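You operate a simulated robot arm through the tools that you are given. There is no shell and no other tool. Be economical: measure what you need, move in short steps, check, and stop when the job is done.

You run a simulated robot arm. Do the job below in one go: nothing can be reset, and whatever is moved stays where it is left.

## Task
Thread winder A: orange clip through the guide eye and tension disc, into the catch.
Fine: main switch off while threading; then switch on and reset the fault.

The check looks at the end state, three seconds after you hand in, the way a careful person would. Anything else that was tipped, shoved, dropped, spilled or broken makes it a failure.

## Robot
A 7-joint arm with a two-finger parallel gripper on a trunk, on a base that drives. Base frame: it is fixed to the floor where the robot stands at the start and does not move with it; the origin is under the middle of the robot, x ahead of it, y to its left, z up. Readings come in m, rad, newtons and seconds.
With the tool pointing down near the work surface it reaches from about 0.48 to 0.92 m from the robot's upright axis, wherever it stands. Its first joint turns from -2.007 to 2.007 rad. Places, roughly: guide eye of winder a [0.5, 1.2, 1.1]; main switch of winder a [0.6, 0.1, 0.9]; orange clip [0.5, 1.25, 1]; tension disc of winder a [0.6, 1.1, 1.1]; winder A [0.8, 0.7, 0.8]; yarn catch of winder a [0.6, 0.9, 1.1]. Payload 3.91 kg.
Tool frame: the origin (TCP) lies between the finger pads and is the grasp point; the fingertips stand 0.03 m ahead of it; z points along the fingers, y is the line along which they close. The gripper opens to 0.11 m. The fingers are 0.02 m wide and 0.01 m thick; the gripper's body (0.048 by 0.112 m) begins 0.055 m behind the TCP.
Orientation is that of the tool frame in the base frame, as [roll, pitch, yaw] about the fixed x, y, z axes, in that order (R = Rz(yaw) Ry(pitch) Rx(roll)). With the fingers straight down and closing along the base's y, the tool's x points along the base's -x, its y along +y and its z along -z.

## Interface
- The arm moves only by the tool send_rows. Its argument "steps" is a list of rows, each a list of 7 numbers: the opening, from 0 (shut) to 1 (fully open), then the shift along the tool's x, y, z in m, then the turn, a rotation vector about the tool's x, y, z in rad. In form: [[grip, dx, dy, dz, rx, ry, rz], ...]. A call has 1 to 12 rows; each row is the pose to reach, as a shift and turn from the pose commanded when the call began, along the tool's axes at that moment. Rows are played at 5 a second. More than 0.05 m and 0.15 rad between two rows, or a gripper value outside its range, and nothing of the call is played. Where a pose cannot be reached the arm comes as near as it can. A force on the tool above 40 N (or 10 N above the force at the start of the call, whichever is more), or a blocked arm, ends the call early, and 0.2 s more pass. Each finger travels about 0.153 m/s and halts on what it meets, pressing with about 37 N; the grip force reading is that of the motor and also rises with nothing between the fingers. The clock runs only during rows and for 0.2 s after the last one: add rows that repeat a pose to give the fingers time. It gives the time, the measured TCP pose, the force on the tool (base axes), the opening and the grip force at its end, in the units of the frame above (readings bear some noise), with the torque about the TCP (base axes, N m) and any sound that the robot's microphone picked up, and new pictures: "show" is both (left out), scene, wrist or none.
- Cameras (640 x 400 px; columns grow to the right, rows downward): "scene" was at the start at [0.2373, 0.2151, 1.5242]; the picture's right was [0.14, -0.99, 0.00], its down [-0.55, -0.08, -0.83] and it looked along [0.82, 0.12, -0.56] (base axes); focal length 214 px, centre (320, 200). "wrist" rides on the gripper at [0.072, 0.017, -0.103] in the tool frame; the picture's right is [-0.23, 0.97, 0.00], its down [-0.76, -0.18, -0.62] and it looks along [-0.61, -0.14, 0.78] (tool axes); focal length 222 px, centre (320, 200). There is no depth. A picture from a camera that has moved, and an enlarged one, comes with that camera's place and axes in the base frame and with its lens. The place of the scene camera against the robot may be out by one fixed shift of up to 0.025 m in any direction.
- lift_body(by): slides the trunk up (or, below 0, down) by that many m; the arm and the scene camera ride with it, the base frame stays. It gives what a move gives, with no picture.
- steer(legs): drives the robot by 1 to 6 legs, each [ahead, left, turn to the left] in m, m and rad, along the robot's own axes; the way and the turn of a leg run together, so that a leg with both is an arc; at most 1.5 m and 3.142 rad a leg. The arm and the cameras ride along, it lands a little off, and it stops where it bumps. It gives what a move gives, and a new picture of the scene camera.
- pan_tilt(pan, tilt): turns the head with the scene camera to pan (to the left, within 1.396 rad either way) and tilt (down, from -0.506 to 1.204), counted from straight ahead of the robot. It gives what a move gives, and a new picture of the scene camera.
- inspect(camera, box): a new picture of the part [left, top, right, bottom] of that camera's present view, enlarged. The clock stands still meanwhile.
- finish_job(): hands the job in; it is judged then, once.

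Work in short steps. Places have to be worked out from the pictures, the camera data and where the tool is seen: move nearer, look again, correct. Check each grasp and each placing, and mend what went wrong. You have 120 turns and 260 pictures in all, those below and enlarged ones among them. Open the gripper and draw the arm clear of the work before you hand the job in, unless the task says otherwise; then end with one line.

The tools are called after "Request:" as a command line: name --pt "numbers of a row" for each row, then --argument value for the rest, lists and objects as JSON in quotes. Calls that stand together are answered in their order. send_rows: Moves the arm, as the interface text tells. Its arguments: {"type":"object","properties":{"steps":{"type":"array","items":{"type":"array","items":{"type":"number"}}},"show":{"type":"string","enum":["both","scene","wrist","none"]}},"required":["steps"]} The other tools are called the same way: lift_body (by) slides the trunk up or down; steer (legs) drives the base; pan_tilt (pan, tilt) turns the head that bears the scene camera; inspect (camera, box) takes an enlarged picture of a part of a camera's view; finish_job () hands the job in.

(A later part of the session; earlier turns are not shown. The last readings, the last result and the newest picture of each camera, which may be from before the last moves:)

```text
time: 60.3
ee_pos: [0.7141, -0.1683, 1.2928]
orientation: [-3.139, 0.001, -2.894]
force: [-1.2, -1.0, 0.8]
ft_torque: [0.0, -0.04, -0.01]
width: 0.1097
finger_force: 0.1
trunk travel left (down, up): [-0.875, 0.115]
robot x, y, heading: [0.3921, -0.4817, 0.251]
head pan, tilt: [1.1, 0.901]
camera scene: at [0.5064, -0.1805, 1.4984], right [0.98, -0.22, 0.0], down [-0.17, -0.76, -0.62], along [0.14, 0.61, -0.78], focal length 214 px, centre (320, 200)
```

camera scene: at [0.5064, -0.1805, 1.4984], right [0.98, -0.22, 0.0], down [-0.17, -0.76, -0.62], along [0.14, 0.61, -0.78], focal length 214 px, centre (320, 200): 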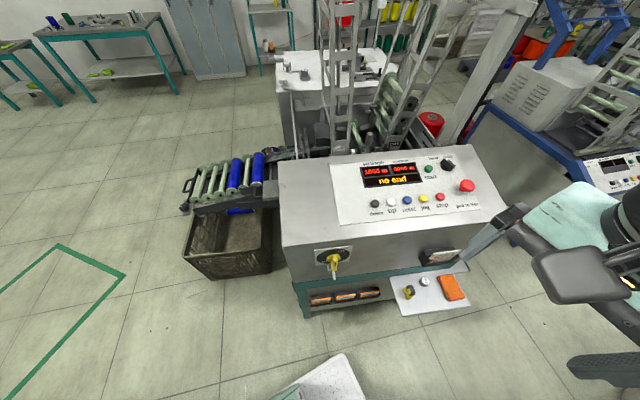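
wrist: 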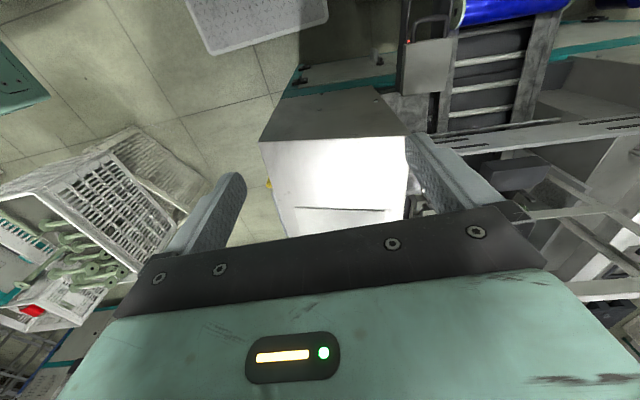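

Good view of the switch and panel. I enlarge the switch to read the handle position.

Request:
inspect --camera "scene" --box '[305, 235, 365, 285]'

Request:
inspect --camera "scene" --box '[360, 180, 440, 230]'

```text
8.00 times, centred on (335, 260) of scene
camera zoom: at [0.5064, -0.1805, 1.4984], right [0.98, -0.22, 0.0], down [-0.17, -0.76, -0.62], along [0.14, 0.61, -0.78], focal length 1716 px, centre (200, -280)
```

zoom: 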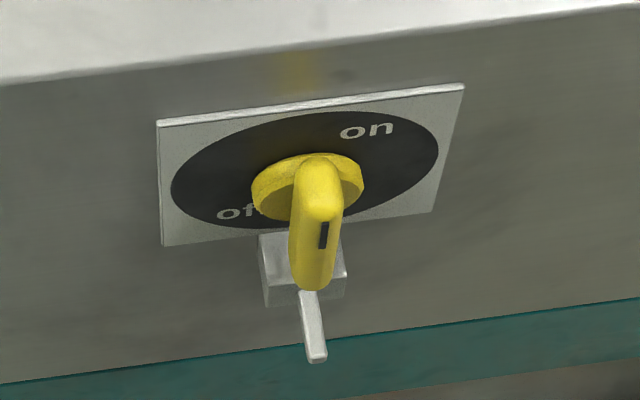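

```text
8.00 times, centred on (400, 205) of scene
camera zoom: at [0.5064, -0.1805, 1.4984], right [0.98, -0.22, 0.0], down [-0.17, -0.76, -0.62], along [0.14, 0.61, -0.78], focal length 1716 px, centre (-320, 160)
```

zoom: 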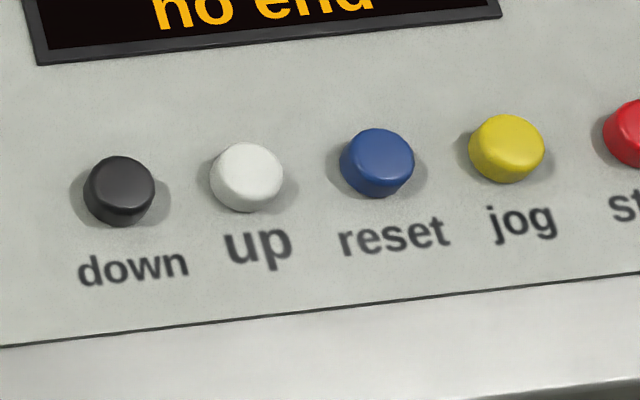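

The handle's mark points up to "on"; off is a quarter-turn counterclockwise. Hub ≈ [0.645,0.08,0.835]. I turn the base a bit more right to give the arm room to point at +y.

Request:
steer --legs '[[0, 0, -0.35]]'

Request:
pan_tilt --pan 1.39 --tilt 0.9

```text
time: 61.8
ee_pos: [0.8037, -0.2982, 1.2931]
orientation: [3.141, -0.001, 3.039]
force: [0.4, 0.5, 0.0]
ft_torque: [-0.01, 0.0, 0.02]
width: 0.11
finger_force: 0.0
trunk travel left (down, up): [-0.875, 0.115]
robot x, y, heading: [0.394, -0.484, -0.097]
head pan, tilt: [1.1, 0.901]
camera scene: at [0.6059, -0.2348, 1.4984], right [0.84, -0.54, 0.0], down [-0.42, -0.66, -0.62], along [0.34, 0.52, -0.78], focal length 214 px, centre (320, 200)
```

scene: 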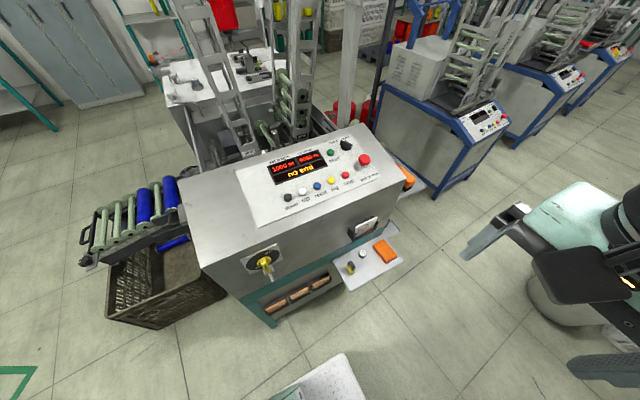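

```text
time: 62.6
ee_pos: [0.8034, -0.2975, 1.292]
orientation: [-3.14, 0.0, 3.038]
force: [-0.3, 0.3, 0.5]
ft_torque: [0.01, -0.03, -0.03]
width: 0.11
finger_force: 0.1
trunk travel left (down, up): [-0.875, 0.115]
robot x, y, heading: [0.3942, -0.4844, -0.102]
head pan, tilt: [1.389, 0.901]
camera scene: at [0.5861, -0.2258, 1.4984], right [0.96, -0.28, 0.0], down [-0.22, -0.75, -0.62], along [0.17, 0.6, -0.78], focal length 214 px, centre (320, 200)
```

scene: 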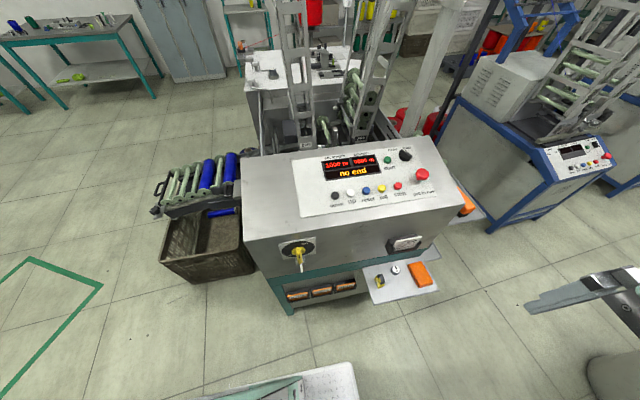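

I start turning the tool toward +y while moving it toward the winder, staying high (z≈1.29).

Request:
send_rows --pt "0.6 0.005 0.02 0 -0.14 0 0" --pt "0.6 0.01 0.04 0 -0.28 0 0" --pt "0.6 0.015 0.06 0 -0.42 0 0" --pt "0.6 0.02 0.08 0 -0.56 0 0" --pt "0.6 0.025 0.1 0 -0.7 0 0" --pt "0.6 0.03 0.12 0 -0.84 0 0" --pt "0.6 0.035 0.14 0 -0.98 0 0" --pt "0.6 0.04 0.16 0 -1.12 0 0" --pt "0.6 0.045 0.18 0 -1.26 0 0" --pt "0.6 0.05 0.2 0 -1.4 0 0" --pt "0.6 0.05 0.2 0 -1.54 0 0" --show "both"

```text
time: 65.0
ee_pos: [0.7735, -0.0943, 1.2928]
orientation: [1.603, -0.002, 3.037]
force: [1.0, 0.2, -0.4]
ft_torque: [-0.05, -0.03, -0.04]
width: 0.066
finger_force: 0.0
trunk travel left (down, up): [-0.875, 0.115]
robot x, y, heading: [0.3938, -0.4867, -0.097]
head pan, tilt: [1.389, 0.901]
camera scene: at [0.5858, -0.2259, 1.4985], right [0.96, -0.28, 0.0], down [-0.22, -0.75, -0.62], along [0.17, 0.6, -0.78], focal length 214 px, centre (320, 200)
camera wrist: at [0.6905, -0.1882, 1.3129], right [0.23, 0.01, 0.97], down [0.69, -0.7, -0.16], along [0.68, 0.71, -0.17], focal length 222 px, centre (320, 200)
```

scene: 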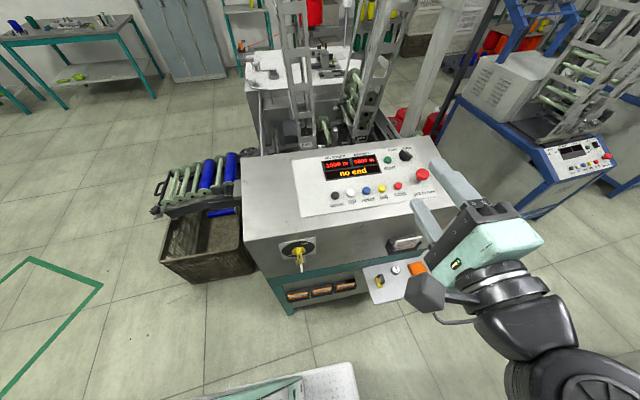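
wrist: 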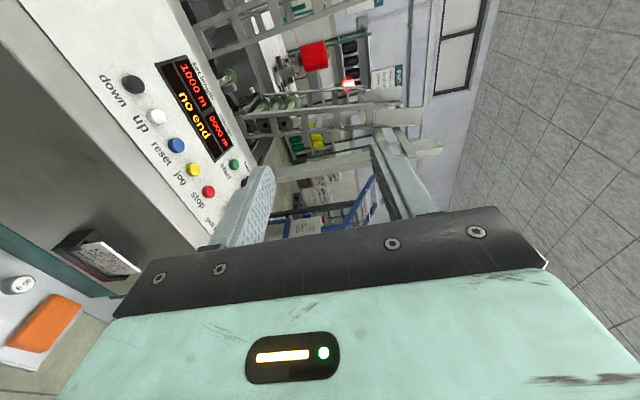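

Horizontal pose works. Now I roll the tool so the fingers close sideways, shift to x≈0.645 and back off a bit.

Request:
send_rows --pt "0.6 0.012 0 -0.005 0 0 0.145" --pt "0.6 0.024 0 -0.01 0 0 0.29" --pt "0.6 0.036 0 -0.015 0 0 0.435" --pt "0.6 0.048 0 -0.02 0 0 0.58" --pt "0.6 0.06 0 -0.025 0 0 0.725" --pt "0.6 0.072 0 -0.03 0 0 0.87" --pt "0.6 0.084 0 -0.035 0 0 1.015" --pt "0.6 0.096 0 -0.04 0 0 1.16" --pt "0.6 0.108 0 -0.045 0 0 1.305" --pt "0.6 0.12 0 -0.05 0 0 1.45" --pt "0.6 0.125 0 -0.055 0 0 1.57" --show "both"

```text
time: 67.4
ee_pos: [0.6434, -0.1351, 1.2941]
orientation: [-3.107, -1.538, 1.433]
force: [-0.5, 0.3, 0.6]
ft_torque: [-0.01, 0.01, 0.02]
width: 0.0659
finger_force: 0.1
trunk travel left (down, up): [-0.875, 0.115]
robot x, y, heading: [0.3957, -0.4844, -0.097]
head pan, tilt: [1.389, 0.901]
camera scene: at [0.5862, -0.2259, 1.4985], right [0.96, -0.28, 0.0], down [-0.22, -0.75, -0.62], along [0.17, 0.6, -0.78], focal length 214 px, centre (320, 200)
camera wrist: at [0.6499, -0.2373, 1.37], right [0.97, -0.11, -0.23], down [-0.24, -0.63, -0.74], along [-0.06, 0.77, -0.63], focal length 222 px, centre (320, 200)
```

scene: 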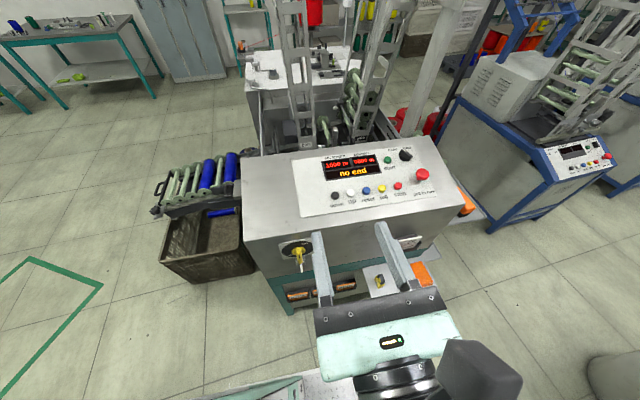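
wrist: 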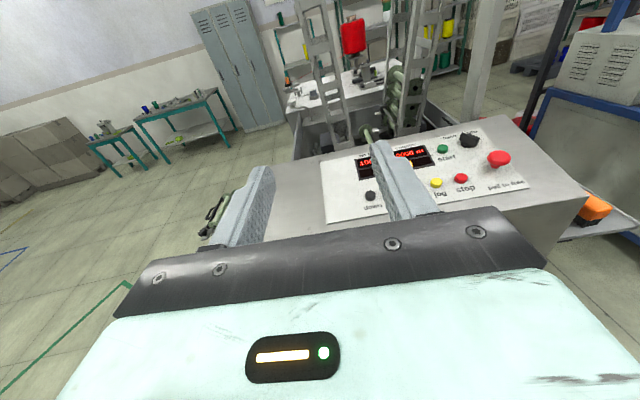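

The gripper is aligned well. I enlarge the switch from here for a second bearing.

Request:
inspect --camera "scene" --box '[270, 225, 330, 275]'

```text
8.00 times, centred on (300, 250) of scene
camera zoom: at [0.5862, -0.2259, 1.4985], right [0.96, -0.28, 0.0], down [-0.22, -0.75, -0.62], along [0.17, 0.6, -0.78], focal length 1716 px, centre (480, -200)
```

zoom: 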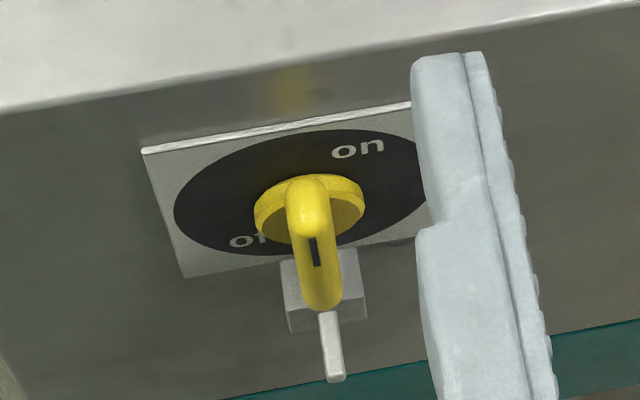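

Combining bearings and the visible camera shift, the hub is near [0.625,0.07,0.895]. I lower the arm (tool x is up) and square the tool to +y.

Request:
send_rows --pt "0.6 -0.04 -0.002 0 0.05 0.015 0" --pt "0.6 -0.08 -0.004 0 0.104 0.032 0" --pt "0.6 -0.12 -0.006 0 0.104 0.032 0" --pt "0.6 -0.16 -0.008 0.0 0.104 0.032 0" --pt "0.6 -0.2 -0.01 0.0 0.104 0.032 0" --pt "0.6 -0.24 -0.012 0.0 0.104 0.032 0" --show "both"

```text
time: 68.6
ee_pos: [0.6682, -0.1357, 1.1244]
orientation: [1.412, -1.373, -2.977]
force: [0.2, 0.6, 0.0]
ft_torque: [0.01, 0.0, 0.02]
width: 0.0662
finger_force: 0.0
trunk travel left (down, up): [-0.875, 0.115]
robot x, y, heading: [0.397, -0.4844, -0.099]
head pan, tilt: [1.389, 0.901]
stopped in row 6: the arm was blocked; the commanded pose is now the measured one
camera scene: at [0.5858, -0.2256, 1.4985], right [0.96, -0.28, 0.0], down [-0.22, -0.75, -0.62], along [0.17, 0.6, -0.78], focal length 214 px, centre (320, 200)
camera wrist: at [0.6706, -0.2405, 1.1952], right [1.0, 0.01, -0.03], down [-0.02, -0.6, -0.8], along [-0.03, 0.8, -0.6], focal length 222 px, centre (320, 200)
```

scene: 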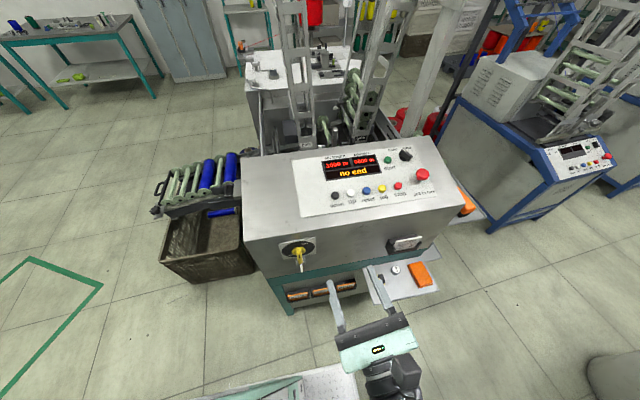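
wrist: 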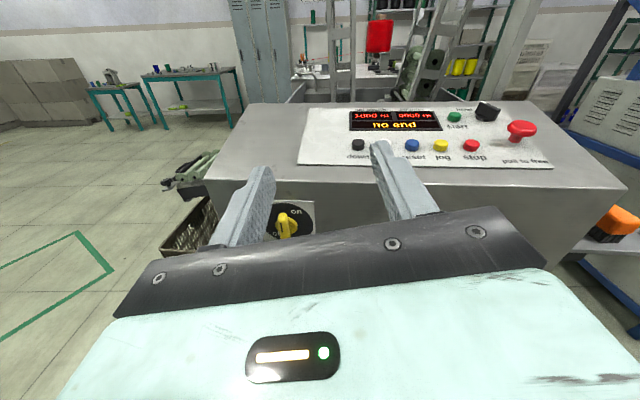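

The arm reached a joint limit there, so I lower the trunk instead, in steps.

Request:
lift_body --by -0.15

Request:
pan_tilt --pan 0.2 --tilt 1.1

Request:
pan_tilt --pan -0.8 --tilt 1.0

```text
time: 70.3
ee_pos: [0.667, -0.1349, 0.9741]
orientation: [1.41, -1.372, -2.974]
force: [-0.8, 0.4, -1.0]
ft_torque: [0.0, -0.01, 0.01]
width: 0.0662
finger_force: 0.1
trunk travel left (down, up): [-0.725, 0.265]
robot x, y, heading: [0.3949, -0.4826, -0.102]
head pan, tilt: [1.389, 0.901]
```

```text
time: 71.7
ee_pos: [0.6686, -0.1345, 0.9743]
orientation: [1.411, -1.375, -2.976]
force: [0.0, 0.7, 0.3]
ft_torque: [0.01, 0.01, -0.01]
width: 0.0664
finger_force: 0.2
trunk travel left (down, up): [-0.725, 0.265]
robot x, y, heading: [0.3915, -0.4856, -0.103]
head pan, tilt: [0.201, 1.1]
camera scene: at [0.6279, -0.292, 1.3346], right [0.1, -0.99, 0.0], down [-0.89, -0.09, -0.45], along [0.45, 0.05, -0.89], focal length 214 px, centre (320, 200)
```

scene: 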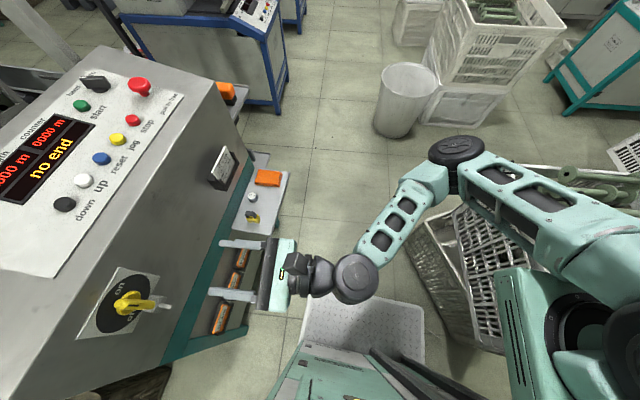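

```text
time: 73.0
ee_pos: [0.669, -0.1351, 0.9739]
orientation: [1.408, -1.373, -2.973]
force: [-0.4, -0.2, 0.3]
ft_torque: [0.03, 0.0, -0.01]
width: 0.0658
finger_force: 0.0
trunk travel left (down, up): [-0.725, 0.265]
robot x, y, heading: [0.3965, -0.4838, -0.102]
head pan, tilt: [-0.799, 1.0]
camera scene: at [0.6084, -0.3529, 1.3412], right [-0.78, -0.62, 0.0], down [-0.52, 0.66, -0.54], along [0.34, -0.42, -0.84], focal length 214 px, centre (320, 200)
```

scene: 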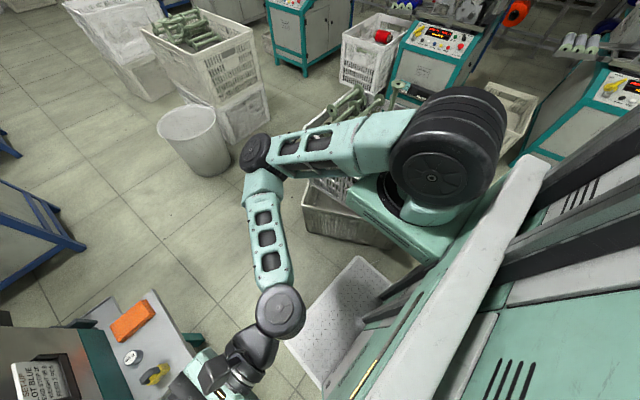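

The shoulder clears the crate. I lower another 7 cm and look at the switch again.

Request:
lift_body --by -0.075

Request:
pan_tilt --pan 1.3 --tilt 0.9

Request:
inspect --camera "wrist" --box '[200, 60, 440, 240]'

```text
time: 74.1
ee_pos: [0.6665, -0.1345, 0.8989]
orientation: [1.407, -1.374, -2.974]
force: [-0.6, -0.3, 0.7]
ft_torque: [0.0, -0.02, 0.0]
width: 0.066
finger_force: 0.0
trunk travel left (down, up): [-0.65, 0.34]
robot x, y, heading: [0.3969, -0.4853, -0.105]
head pan, tilt: [-0.799, 1.0]
```

```text
time: 76.1
ee_pos: [0.6688, -0.135, 0.8991]
orientation: [1.408, -1.374, -2.974]
force: [0.1, 0.0, -0.2]
ft_torque: [0.04, -0.02, 0.01]
width: 0.066
finger_force: 0.1
trunk travel left (down, up): [-0.65, 0.34]
robot x, y, heading: [0.3955, -0.4839, -0.096]
head pan, tilt: [1.3, 0.901]
camera scene: at [0.5925, -0.228, 1.2734], right [0.93, -0.36, 0.0], down [-0.28, -0.73, -0.62], along [0.23, 0.58, -0.78], focal length 214 px, centre (320, 200)
```

scene: 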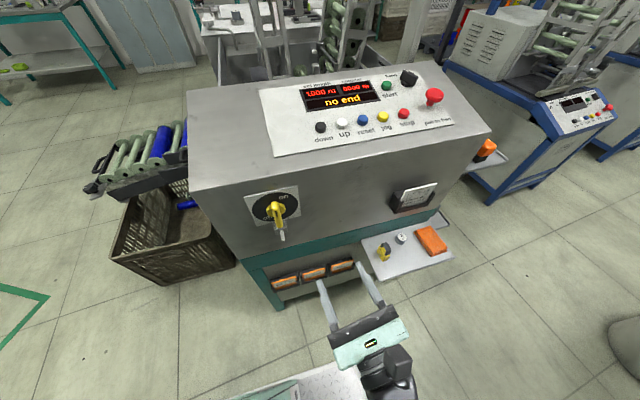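

```text
2.22 times, centred on (320, 150) of wrist
camera zoom: at [0.6705, -0.2405, 0.9701], right [1.0, 0.01, -0.03], down [-0.02, -0.6, -0.8], along [-0.03, 0.8, -0.6], focal length 494 px, centre (320, 311)
```

zoom: 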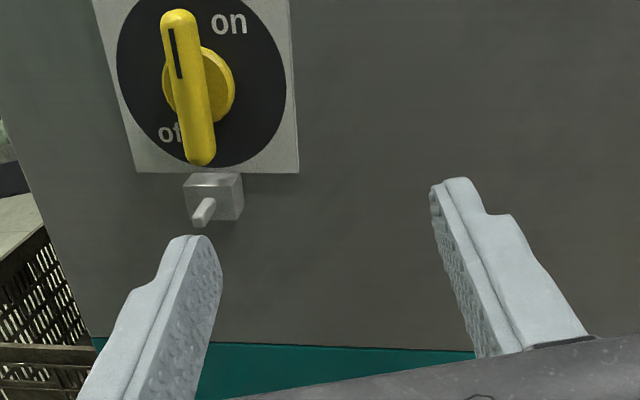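

Clear view: paddle centred at about x≈0.595, z≈0.908, mark upward. I shift in front of it and straighten the roll.

Request:
send_rows --pt "0.7 0.01 -0.035 0.0 0 0 0.1" --pt "0.7 0.02 -0.069 0.02 0 0 0.19" --show "wrist"

```text
time: 76.7
ee_pos: [0.6505, -0.1161, 0.9307]
orientation: [1.283, -1.323, -2.87]
force: [0.5, 1.4, -0.1]
ft_torque: [0.01, -0.03, -0.05]
width: 0.077
finger_force: 0.1
trunk travel left (down, up): [-0.65, 0.34]
robot x, y, heading: [0.3961, -0.4833, -0.1]
head pan, tilt: [1.3, 0.901]
stopped in row 2: the arm was blocked; the commanded pose is now the measured one
camera wrist: at [0.6484, -0.2234, 0.9975], right [1.0, -0.01, 0.01], down [0.0, -0.57, -0.82], along [0.01, 0.82, -0.57], focal length 222 px, centre (320, 200)
```

wrist: 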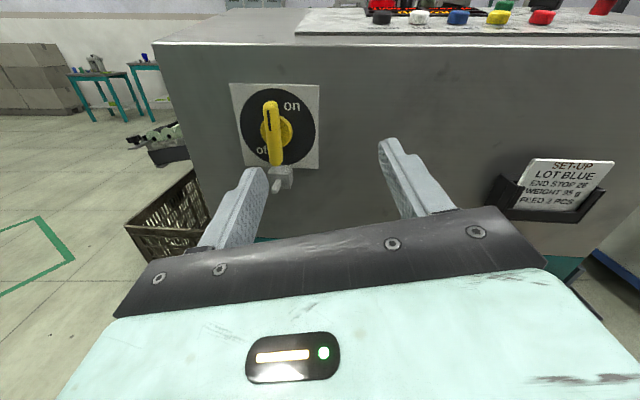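

The wrist joint's limit blocks further roll, but a small tilt in the "off" direction is harmless. I move in front of the paddle with a little slack.

Request:
send_rows --pt "0.7 -0.006 -0.03 0.02 0 -0.03 -0.05" --pt "0.7 -0.0127 -0.0616 0.035 0 -0.06 -0.1" --pt "0.7 -0.0127 -0.0616 0.035 0 -0.06 -0.1" --show "both"

```text
time: 77.5
ee_pos: [0.6828, -0.0796, 0.9166]
orientation: [1.483, -1.168, 3.058]
force: [0.3, 0.2, -0.6]
ft_torque: [0.0, 0.02, 0.02]
width: 0.0773
finger_force: 0.0
trunk travel left (down, up): [-0.65, 0.34]
robot x, y, heading: [0.3977, -0.4814, -0.103]
head pan, tilt: [1.3, 0.901]
stopped in row 3: the arm was blocked; the commanded pose is now the measured one
camera scene: at [0.5926, -0.2281, 1.2734], right [0.93, -0.36, 0.0], down [-0.28, -0.73, -0.62], along [0.23, 0.58, -0.78], focal length 214 px, centre (320, 200)
camera wrist: at [0.6522, -0.1825, 0.987], right [0.97, -0.17, 0.17], down [0.04, -0.61, -0.79], along [0.24, 0.77, -0.59], focal length 222 px, centre (320, 200)
```

scene: 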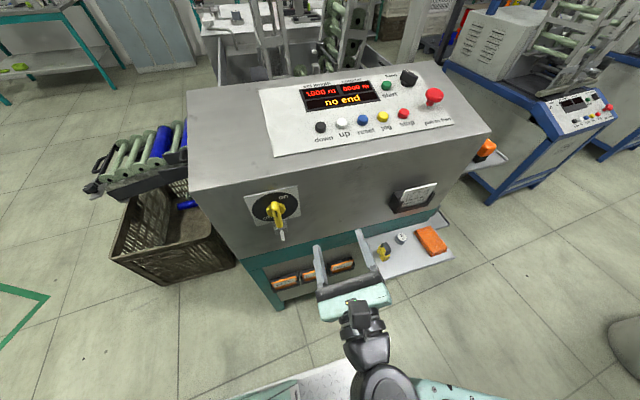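
wrist: 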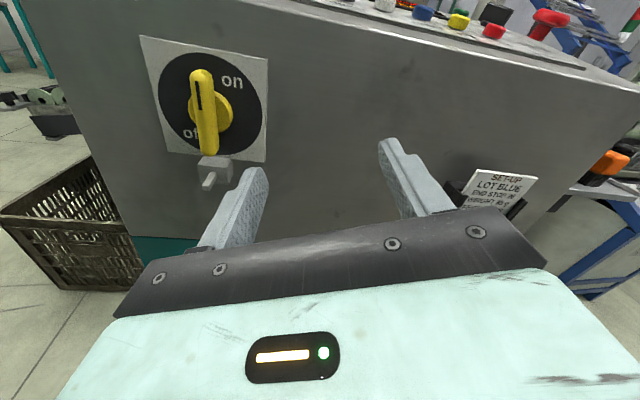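

Blocked by the first joint's limit on this side, so I retract and turn the base left a bit.

Request:
send_rows --pt "0.7 0 0 -0.04 0 0 0" --pt "0.7 0 0 -0.08 0 0 0" --pt "0.7 0 0 -0.11 0 0 0" --show "none"

Request:
steer --legs '[[0, 0, 0.3]]'

```text
time: 78.3
ee_pos: [0.673, -0.1852, 0.9233]
orientation: [1.437, -1.098, 3.106]
force: [0.1, 0.6, 0.1]
ft_torque: [0.03, 0.03, 0.03]
width: 0.077
finger_force: 0.0
trunk travel left (down, up): [-0.65, 0.34]
robot x, y, heading: [0.3931, -0.4888, -0.099]
head pan, tilt: [1.3, 0.901]
```

```text
time: 79.7
ee_pos: [0.5769, -0.1186, 0.9181]
orientation: [1.466, -1.098, -2.912]
force: [0.8, 0.4, -0.2]
ft_torque: [0.01, 0.01, -0.01]
width: 0.0773
finger_force: 0.1
trunk travel left (down, up): [-0.65, 0.34]
robot x, y, heading: [0.3954, -0.4847, 0.198]
head pan, tilt: [1.3, 0.901]
camera scene: at [0.5079, -0.1839, 1.2734], right [1.0, -0.07, 0.0], down [-0.06, -0.78, -0.62], along [0.05, 0.62, -0.78], focal length 214 px, centre (320, 200)
```

scene: 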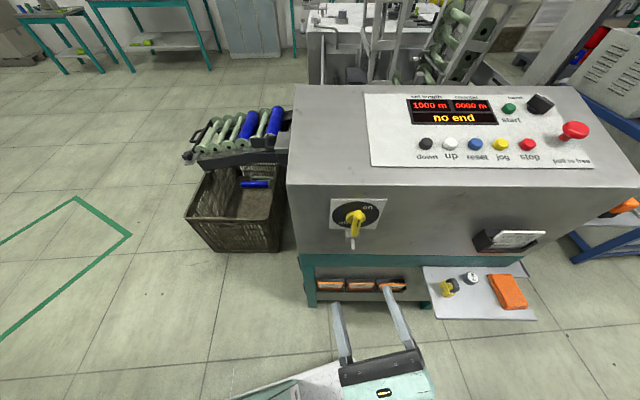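

Now I straighten the tool's yaw and roll in front of the paddle.

Request:
send_rows --pt "0.7 -0.005 0.004 0.002 -0.05 -0.02 0.13" --pt "0.7 -0.01 0.008 0.004 -0.1 -0.04 0.26" --pt "0.7 -0.015 0.012 0.006 -0.148 -0.058 0.38" --pt "0.7 -0.015 0.012 0.006 -0.148 -0.058 0.455" --show "wrist"

```text
time: 80.3
ee_pos: [0.6116, -0.1034, 0.9385]
orientation: [1.3, -1.162, -2.842]
force: [0.1, -0.3, 0.0]
ft_torque: [0.01, -0.01, 0.0]
width: 0.0771
finger_force: 0.1
trunk travel left (down, up): [-0.65, 0.34]
robot x, y, heading: [0.3979, -0.4837, 0.199]
head pan, tilt: [1.3, 0.901]
stopped in row 3: the arm was blocked; the commanded pose is now the measured one
camera wrist: at [0.6044, -0.214, 1.0009], right [0.99, 0.03, 0.16], down [0.16, -0.53, -0.83], along [0.06, 0.85, -0.53], focal length 222 px, centre (320, 200)
```

wrist: 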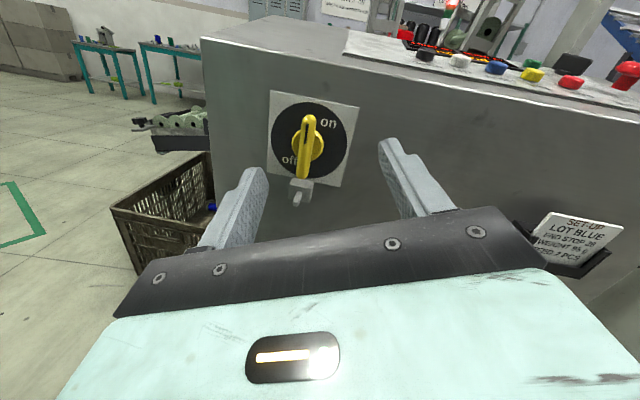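

The roll limit leaves a ~22° tilt. I'll flip the gripper the other way round (roll the opposite direction by ~160°), which should give full freedom.

Request:
send_rows --pt "0.7 0 0 -0.01 0 0 -0.145" --pt "0.7 0 0 -0.01 0 0 -0.29" --pt "0.7 0 0 -0.01 0 0 -0.435" --pt "0.7 0 0 -0.01 0 0 -0.58" --pt "0.7 0 0 -0.01 0 0 -0.725" --pt "0.7 0 0 -0.01 0 0 -0.87" --pt "0.7 0 0 -0.01 0 0 -1.015" --pt "0.7 0 0 -0.01 0 0 -1.16" --pt "0.7 0 0 -0.01 0 0 -1.305" --pt "0.7 0 0 -0.01 0 0 -1.45" --show "none"

Request:
send_rows --pt "0.7 0 0 0 0 0 -0.145" --pt "0.7 0 0 0 0 0 -0.29" --pt "0.7 0 0 0 0 0 -0.435" --pt "0.7 0 0 0 0 0 -0.58" --pt "0.7 0 0 0 0 0 -0.725" --pt "0.7 0 0 0 0 0 -0.87" --pt "0.7 0 0 0 0 0 -1.015" --pt "0.7 0 0 0 0 0 -1.16" --pt "0.7 0 0 0 0 0 -1.3" --show "both"

```text
time: 82.5
ee_pos: [0.6104, -0.1137, 0.9356]
orientation: [1.461, 0.266, -3.118]
force: [-0.1, -0.4, 0.2]
ft_torque: [0.0, -0.03, -0.01]
width: 0.077
finger_force: 0.0
trunk travel left (down, up): [-0.65, 0.34]
robot x, y, heading: [0.3967, -0.4863, 0.2]
head pan, tilt: [1.3, 0.901]
```

```text
time: 84.5
ee_pos: [0.6124, -0.1129, 0.9361]
orientation: [0.027, 1.466, 1.649]
force: [0.4, -0.5, 0.4]
ft_torque: [-0.02, -0.02, 0.04]
width: 0.0772
finger_force: 0.1
trunk travel left (down, up): [-0.65, 0.34]
robot x, y, heading: [0.3971, -0.4864, 0.2]
head pan, tilt: [1.3, 0.901]
camera scene: at [0.508, -0.184, 1.2734], right [1.0, -0.07, 0.0], down [-0.06, -0.78, -0.62], along [0.05, 0.62, -0.78], focal length 214 px, centre (320, 200)
camera wrist: at [0.5979, -0.2092, 0.8538], right [-0.97, -0.07, 0.23], down [0.22, -0.69, 0.69], along [0.11, 0.72, 0.68], focal length 222 px, centre (320, 200)
```

scene: 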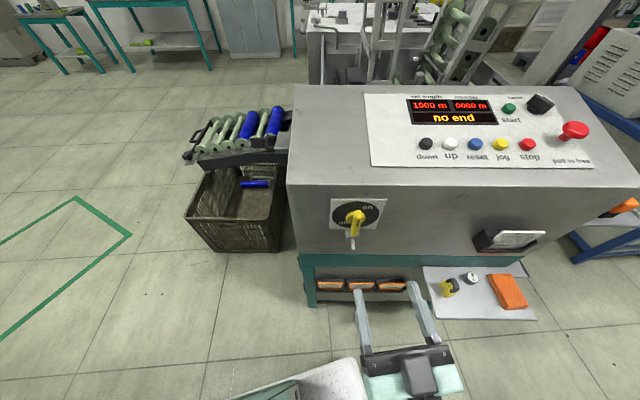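
wrist: 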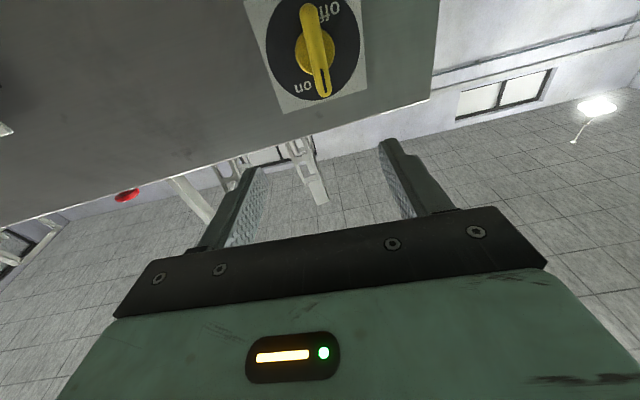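

Flip succeeded. Two bearings put the paddle centre near [0.593,0.06,0.902]. I level the tool and approach to 7 cm before it.

Request:
send_rows --pt "0.7 0.02 0.007 0.03 0.025 0.05 0" --pt "0.7 0.0426 0.0137 0.06 0.0515 0.105 0" --pt "0.7 0.0426 0.0137 0.08 0.0515 0.105 0" --show "both"

Request:
inspect --camera "scene" --box '[300, 180, 420, 270]'

```text
time: 85.3
ee_pos: [0.5937, -0.0301, 0.903]
orientation: [1.823, 1.564, -2.892]
force: [-0.8, -0.4, -0.4]
ft_torque: [0.01, -0.04, 0.03]
width: 0.0769
finger_force: 0.0
trunk travel left (down, up): [-0.65, 0.34]
robot x, y, heading: [0.3983, -0.4857, 0.199]
head pan, tilt: [1.3, 0.901]
camera scene: at [0.5081, -0.184, 1.2734], right [1.0, -0.07, 0.0], down [-0.06, -0.78, -0.62], along [0.05, 0.62, -0.78], focal length 214 px, centre (320, 200)
camera wrist: at [0.5742, -0.1334, 0.8306], right [-0.97, 0.0, 0.23], down [0.18, -0.62, 0.76], along [0.15, 0.78, 0.6], focal length 222 px, centre (320, 200)
```

scene: 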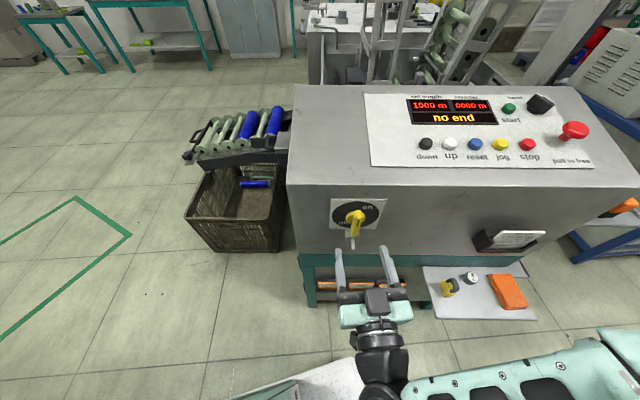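
wrist: 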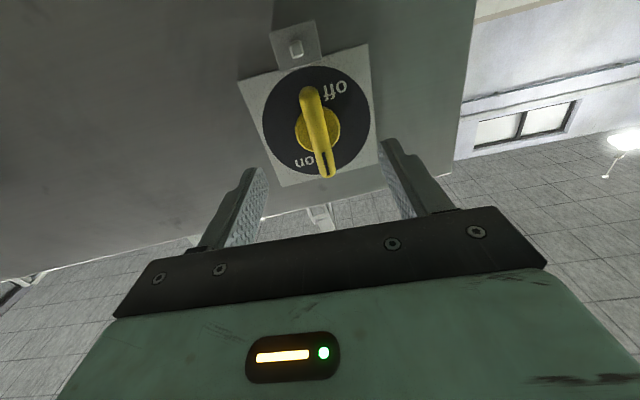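

```text
4.44 times, centred on (360, 225) of scene
camera zoom: at [0.5081, -0.184, 1.2734], right [1.0, -0.07, 0.0], down [-0.06, -0.78, -0.62], along [0.05, 0.62, -0.78], focal length 953 px, centre (142, 89)
```

zoom: 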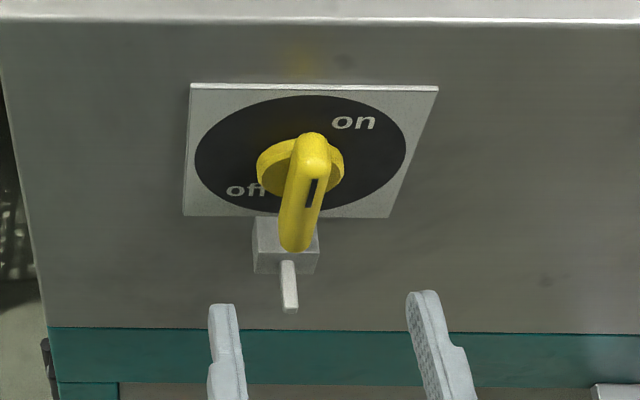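

TCP is aligned with the paddle (centre ≈[0.594,0.06,0.903]). I advance along +y until the fingers straddle it.

Request:
send_rows --pt "0.7 0 0 0.03 0 0 0" --pt "0.7 0 0 0.055 0 0 0" --pt "0.7 0 0 0.075 0 0 0" --show "wrist"

Request:
inspect --camera "scene" --box '[300, 180, 420, 270]'

```text
time: 86.1
ee_pos: [0.5918, 0.0417, 0.9027]
orientation: [1.768, 1.562, -2.944]
force: [0.1, -19.1, 4.4]
ft_torque: [0.14, -0.21, -0.9]
width: 0.0767
finger_force: 0.0
trunk travel left (down, up): [-0.65, 0.34]
robot x, y, heading: [0.4019, -0.4871, 0.197]
head pan, tilt: [1.3, 0.901]
camera wrist: at [0.574, -0.0605, 0.8309], right [-0.97, 0.0, 0.23], down [0.18, -0.62, 0.76], along [0.15, 0.78, 0.6], focal length 222 px, centre (320, 200)
```

wrist: 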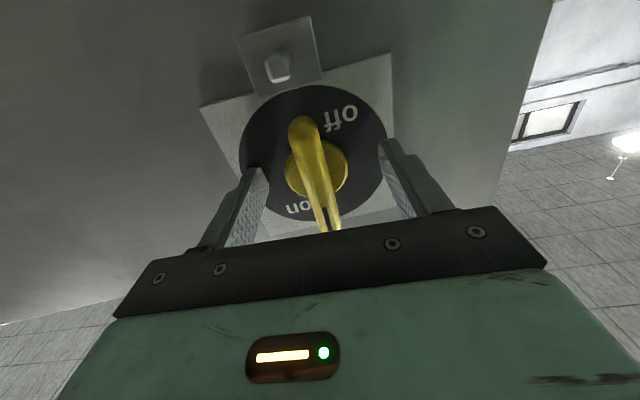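

```text
4.44 times, centred on (360, 225) of scene
camera zoom: at [0.508, -0.1851, 1.2738], right [1.0, -0.07, 0.0], down [-0.06, -0.78, -0.62], along [0.05, 0.62, -0.78], focal length 953 px, centre (142, 89)
```

zoom: 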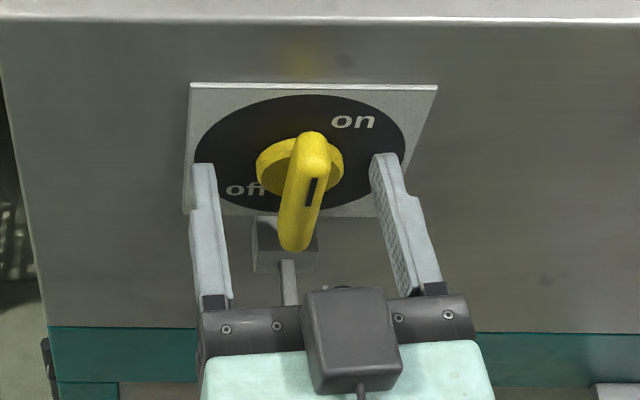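

Fingertips touch the plate (y≈0.072), straddling the paddle. I back off 8 mm and close on it.

Request:
send_rows --pt "0.7 0 0 -0.012 0 0 0" --pt "0.4 0 0 -0.012 0 0 0" --pt "0.2 0 0 -0.012 0 0 0" --pt "0.05 0 0 -0.012 0 0 0" --pt "0.05 0 0 -0.012 0 0 0" --show "wrist"

```text
time: 87.3
ee_pos: [0.6002, 0.033, 0.9025]
orientation: [1.565, 1.568, 3.12]
force: [4.2, -2.4, 1.0]
ft_torque: [-0.01, -0.27, -1.03]
width: 0.0303
finger_force: 44.9
trunk travel left (down, up): [-0.65, 0.34]
robot x, y, heading: [0.3917, -0.4834, 0.192]
head pan, tilt: [1.3, 0.901]
stopped in row 5: the force on the tool passed its limit (the readings are from after the stop); the commanded pose is now the measured one
camera wrist: at [0.5805, -0.0698, 0.8299], right [-0.97, 0.02, 0.23], down [0.17, -0.63, 0.76], along [0.16, 0.78, 0.61], focal length 222 px, centre (320, 200)
```

wrist: 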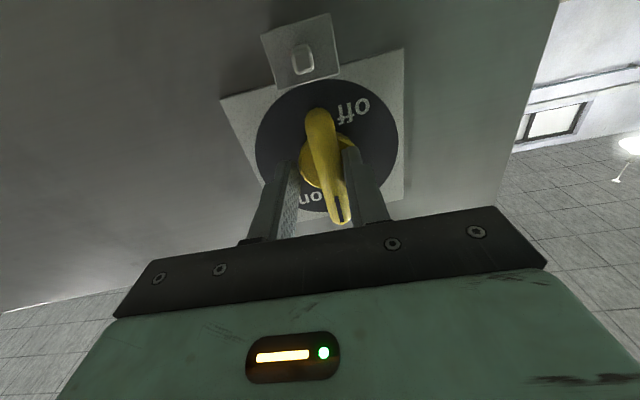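

Width 0.030 means I'm on the round hub. I open, back off ~1.5 cm and close on the paddle only.

Request:
send_rows --pt "0.45 0 0 0 0 0 0" --pt "0.45 0 0.005 -0.017 0 0 0" --pt "0.25 0 0.005 -0.017 0 0 0" --pt "0.12 0 0.005 -0.017 0 0 0" --pt "0.12 0 0.005 -0.017 0 0 0" --show "wrist"

Request:
inspect --camera "scene" --box '[300, 180, 420, 270]'

```text
time: 88.5
ee_pos: [0.5936, 0.0159, 0.9024]
orientation: [1.385, 1.568, 2.946]
force: [-3.8, -0.1, 0.5]
ft_torque: [0.19, -0.63, -0.15]
width: 0.0162
finger_force: 45.0
trunk travel left (down, up): [-0.65, 0.34]
robot x, y, heading: [0.3971, -0.4872, 0.195]
head pan, tilt: [1.3, 0.901]
camera wrist: at [0.5737, -0.0866, 0.8303], right [-0.97, 0.01, 0.23], down [0.17, -0.63, 0.76], along [0.15, 0.78, 0.61], focal length 222 px, centre (320, 200)
```

wrist: 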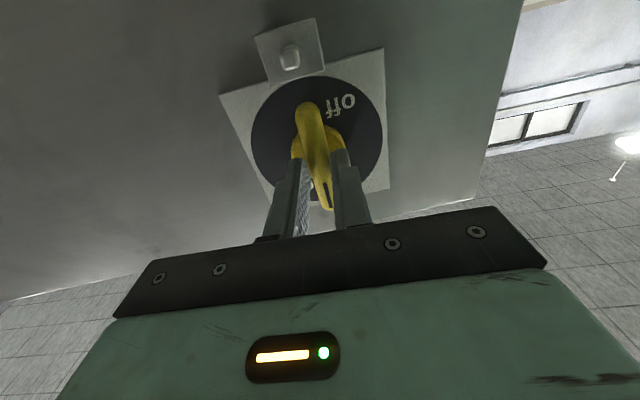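

```text
4.44 times, centred on (360, 225) of scene
camera zoom: at [0.5083, -0.184, 1.2735], right [1.0, -0.07, 0.0], down [-0.06, -0.78, -0.62], along [0.05, 0.62, -0.78], focal length 953 px, centre (142, 89)
```

zoom: 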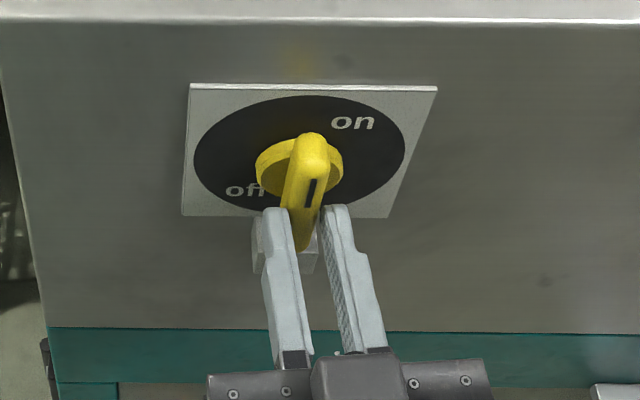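

Firmly on the paddle (0.016). I now turn it a quarter-turn counterclockwise toward "off".

Request:
send_rows --pt "0.1 0 0 0 0 0 -0.14" --pt "0.1 0 0 0 0 0 -0.28" --pt "0.1 0 0 0 0 0 -0.42" --pt "0.1 0 0 0 0 0 -0.56" --pt "0.1 0 0 0 0 0 -0.7" --show "wrist"

Request:
inspect --camera "scene" --box '[300, 180, 420, 270]'

```text
time: 89.7
ee_pos: [0.5945, 0.0154, 0.9028]
orientation: [-1.567, 0.87, -0.013]
force: [2.2, -5.2, 12.1]
ft_torque: [-0.43, 0.1, -0.93]
width: 0.016
finger_force: 45.6
trunk travel left (down, up): [-0.65, 0.34]
robot x, y, heading: [0.398, -0.4879, 0.202]
head pan, tilt: [1.3, 0.901]
heard: click
camera wrist: at [0.6259, -0.0875, 0.8365], right [-0.89, 0.01, -0.45], down [-0.36, -0.62, 0.7], along [-0.27, 0.79, 0.56], focal length 222 px, centre (320, 200)
```

wrist: 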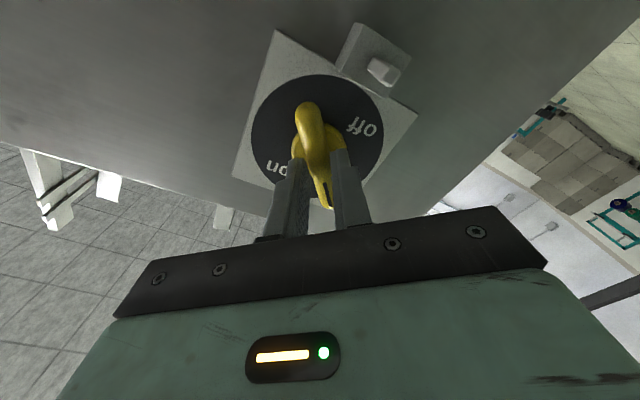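

```text
4.44 times, centred on (360, 225) of scene
camera zoom: at [0.5086, -0.1845, 1.2736], right [1.0, -0.07, 0.0], down [-0.06, -0.78, -0.62], along [0.05, 0.62, -0.78], focal length 953 px, centre (142, 89)
```

zoom: 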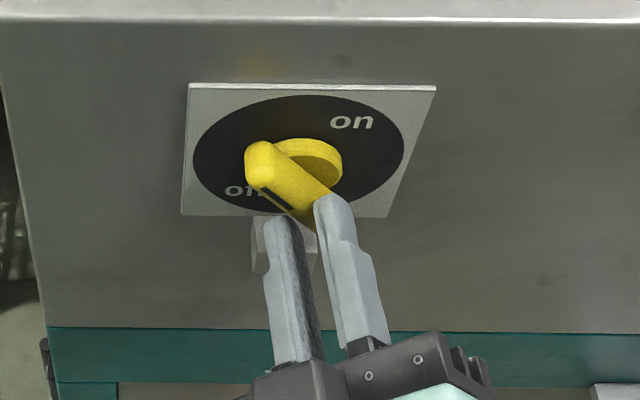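

A click was heard and the handle follows. I continue to the full quarter turn.

Request:
send_rows --pt "0.1 0 0 0 0 0 -0.14" --pt "0.1 0 0 0 0 0 -0.28" --pt "0.1 0 0 0 0 0 -0.42" --pt "0.1 0 0 0 0 0 -0.56" --pt "0.1 0 0 0 0 0 -0.7" --pt "0.1 0 0 0 0 0 -0.84" --pt "0.1 0 0 0 0 0 -0.89" --show "scene"

Request:
inspect --camera "scene" --box '[300, 180, 420, 270]'

```text
time: 91.3
ee_pos: [0.5956, 0.0175, 0.9048]
orientation: [-1.561, -0.014, -0.017]
force: [18.5, 0.3, 29.6]
ft_torque: [0.67, 1.14, -0.25]
width: 0.0158
finger_force: 45.2
trunk travel left (down, up): [-0.65, 0.34]
robot x, y, heading: [0.3917, -0.4863, 0.193]
head pan, tilt: [1.3, 0.901]
camera scene: at [0.5092, -0.1847, 1.2738], right [1.0, -0.07, 0.0], down [-0.06, -0.78, -0.62], along [0.05, 0.62, -0.78], focal length 214 px, centre (320, 200)
```

scene: 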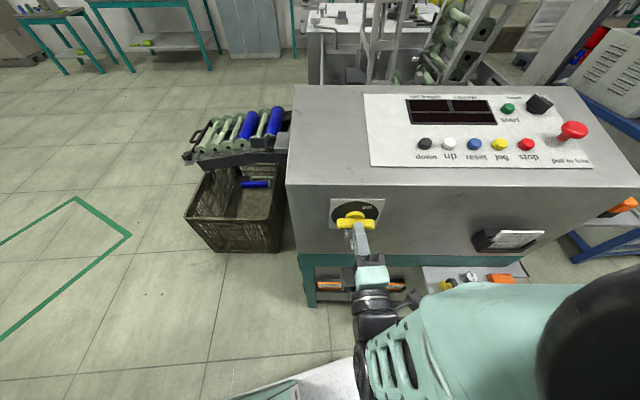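

```text
4.44 times, centred on (360, 225) of scene
camera zoom: at [0.5092, -0.1847, 1.2738], right [1.0, -0.07, 0.0], down [-0.06, -0.78, -0.62], along [0.05, 0.62, -0.78], focal length 953 px, centre (142, 89)
```

zoom: 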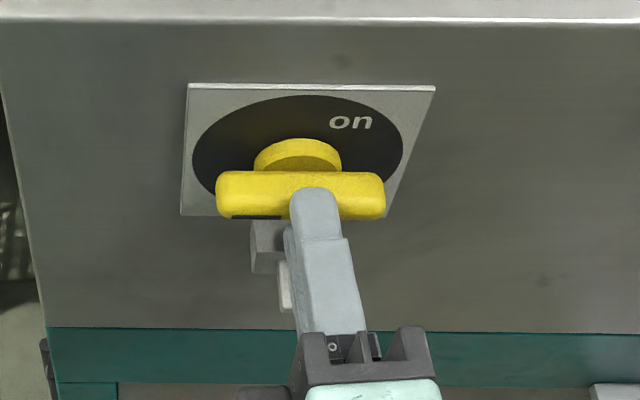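

Display is dark: the main switch is off. I release and retract.

Request:
send_rows --pt "0.35 0 0 0 0 0 0" --pt "0.35 0 0 -0.02 0 0 0" --pt "0.35 0 0 -0.06 0 0 0" --pt "0.35 0 0 -0.1 0 0 0" --pt "0.35 0 0 -0.14 0 0 0" --show "none"

Request:
inspect --camera "scene" --box '[300, 90, 600, 270]'

Request:
lift_body --by 0.225

```text
time: 92.7
ee_pos: [0.631, -0.1201, 0.9014]
orientation: [-1.568, -0.015, -0.107]
force: [0.3, 0.7, 0.3]
ft_torque: [-0.01, 0.02, -0.04]
width: 0.0388
finger_force: 0.0
trunk travel left (down, up): [-0.65, 0.34]
robot x, y, heading: [0.3951, -0.4887, 0.2]
head pan, tilt: [1.3, 0.901]
stopped in row 5: the arm was blocked; the commanded pose is now the measured one
```

```text
2.13 times, centred on (450, 180) of scene
camera zoom: at [0.5074, -0.184, 1.2737], right [1.0, -0.07, 0.0], down [-0.05, -0.78, -0.62], along [0.04, 0.62, -0.78], focal length 458 px, centre (43, 243)
```

zoom: 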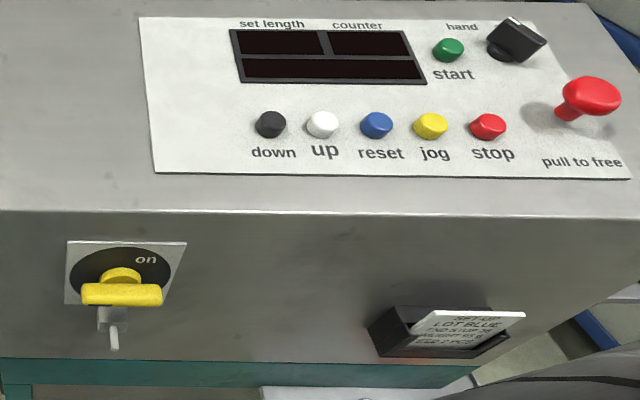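

```text
time: 95.1
ee_pos: [0.6333, -0.1226, 1.1244]
orientation: [-1.569, -0.017, -0.105]
force: [0.5, 0.2, 0.0]
ft_torque: [0.03, -0.01, 0.0]
width: 0.0386
finger_force: 0.1
trunk travel left (down, up): [-0.875, 0.115]
robot x, y, heading: [0.3971, -0.4862, 0.191]
head pan, tilt: [1.3, 0.901]
```

Switch handle points to off. I bring the arm back to the original tool-down pose: first raising and rolling back.

Request:
send_rows --pt "0.5 0 -0.02 0 0 0 0.145" --pt "0.5 0 -0.04 0 0 0 0.29" --pt "0.5 0 -0.06 0 0 0 0.435" --pt "0.5 0 -0.08 0 0 0 0.58" --pt "0.5 0 -0.1 0 0 0 0.725" --pt "0.5 0 -0.12 0 0 0 0.87" --pt "0.5 0 -0.14 0 0 0 1.015" --pt "0.5 0 -0.16 0 0 0 1.16" --pt "0.5 0 -0.17 0 0 0 1.305" --pt "0.5 0 -0.17 0 0 0 1.45" --pt "0.5 0 -0.17 0 0 0 1.57" --show "none"

Request:
send_rows --pt "0.5 0 0 0 0 0 0.145" --pt "0.5 0 0 0 0 0 0.29" --pt "0.5 0 0 0 0 0 0.435" --pt "0.5 0 0 0 0 0 0.58" --pt "0.5 0 0 0 0 0 0.725" --pt "0.5 0 0 0 0 0 0.87" --pt "0.5 0 0 0 0 0 1.015" --pt "0.5 0 0 0 0 0 1.16" --pt "0.5 0 0 0 0 0 1.305" --pt "0.5 0 0 0 0 0 1.45" --pt "0.5 0 0 0 0 0 1.57" --show "none"

```text
time: 97.5
ee_pos: [0.6215, -0.077, 1.2944]
orientation: [-1.467, 1.555, 0.005]
force: [0.0, -0.6, -0.6]
ft_torque: [-0.01, -0.02, 0.02]
width: 0.0551
finger_force: 0.1
out of reach, approached as far as the arm can: row 2, 3, 4, 5, 6, 7, 8, 9, 10, 11
trunk travel left (down, up): [-0.875, 0.115]
robot x, y, heading: [0.3989, -0.4845, 0.198]
head pan, tilt: [1.3, 0.901]
```

```text
time: 99.9
ee_pos: [0.6194, -0.0759, 1.2942]
orientation: [1.57, 0.017, 3.041]
force: [0.0, -0.2, 0.4]
ft_torque: [0.03, 0.01, -0.06]
width: 0.0549
finger_force: 0.0
trunk travel left (down, up): [-0.875, 0.115]
robot x, y, heading: [0.3991, -0.489, 0.192]
head pan, tilt: [1.3, 0.901]
```

Now tilt the tool back down and draw it to the driving pose.

Request:
send_rows --pt "0.5 -0.01 0 -0.01 0.143 0 0" --pt "0.5 -0.02 0 -0.02 0.286 0 0" --pt "0.5 -0.03 0 -0.03 0.429 0 0" --pt "0.5 -0.04 0 -0.04 0.572 0 0" --pt "0.5 -0.05 0 -0.05 0.715 0 0" --pt "0.5 -0.06 0 -0.06 0.858 0 0" --pt "0.5 -0.07 0 -0.07 1.0 0 0" --pt "0.5 -0.08 0 -0.08 1.144 0 0" --pt "0.5 -0.09 0 -0.09 1.287 0 0" --pt "0.5 -0.1 0 -0.1 1.43 0 0" --pt "0.5 -0.11 0 -0.11 1.56 0 0" --show "none"

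Request:
steer --legs '[[0.06, -0.02, -0.5], [0, 0, -0.9]]'

```text
time: 102.3
ee_pos: [0.7192, -0.1976, 1.2959]
orientation: [3.132, 0.02, 3.042]
force: [-1.9, -0.3, -0.3]
ft_torque: [0.01, -0.1, -0.01]
width: 0.0551
finger_force: 0.1
out of reach, approached as far as the arm can: row 1, 2, 3
trunk travel left (down, up): [-0.875, 0.115]
robot x, y, heading: [0.3966, -0.4819, 0.198]
head pan, tilt: [1.3, 0.901]
```

```text
time: 106.4
ee_pos: [0.7937, -0.7777, 1.2967]
orientation: [3.128, 0.018, 1.643]
force: [0.1, 0.3, 1.1]
ft_torque: [-0.02, -0.01, -0.03]
width: 0.0549
finger_force: 0.1
trunk travel left (down, up): [-0.875, 0.115]
robot x, y, heading: [0.4562, -0.5093, -1.204]
head pan, tilt: [1.3, 0.901]
camera scene: at [0.7793, -0.5625, 1.4984], right [0.1, -1.0, 0.0], down [-0.78, -0.08, -0.62], along [0.62, 0.06, -0.78], focal length 214 px, centre (320, 200)
```

scene: 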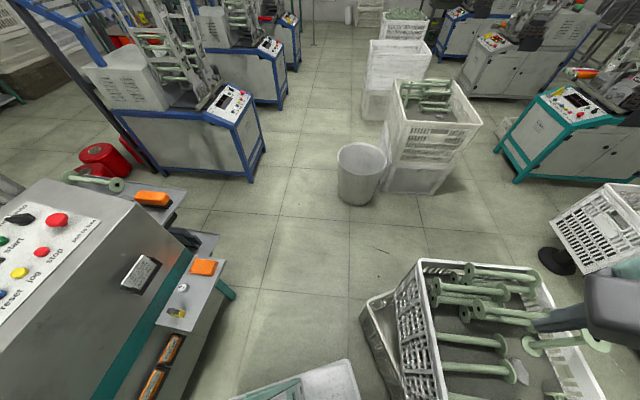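

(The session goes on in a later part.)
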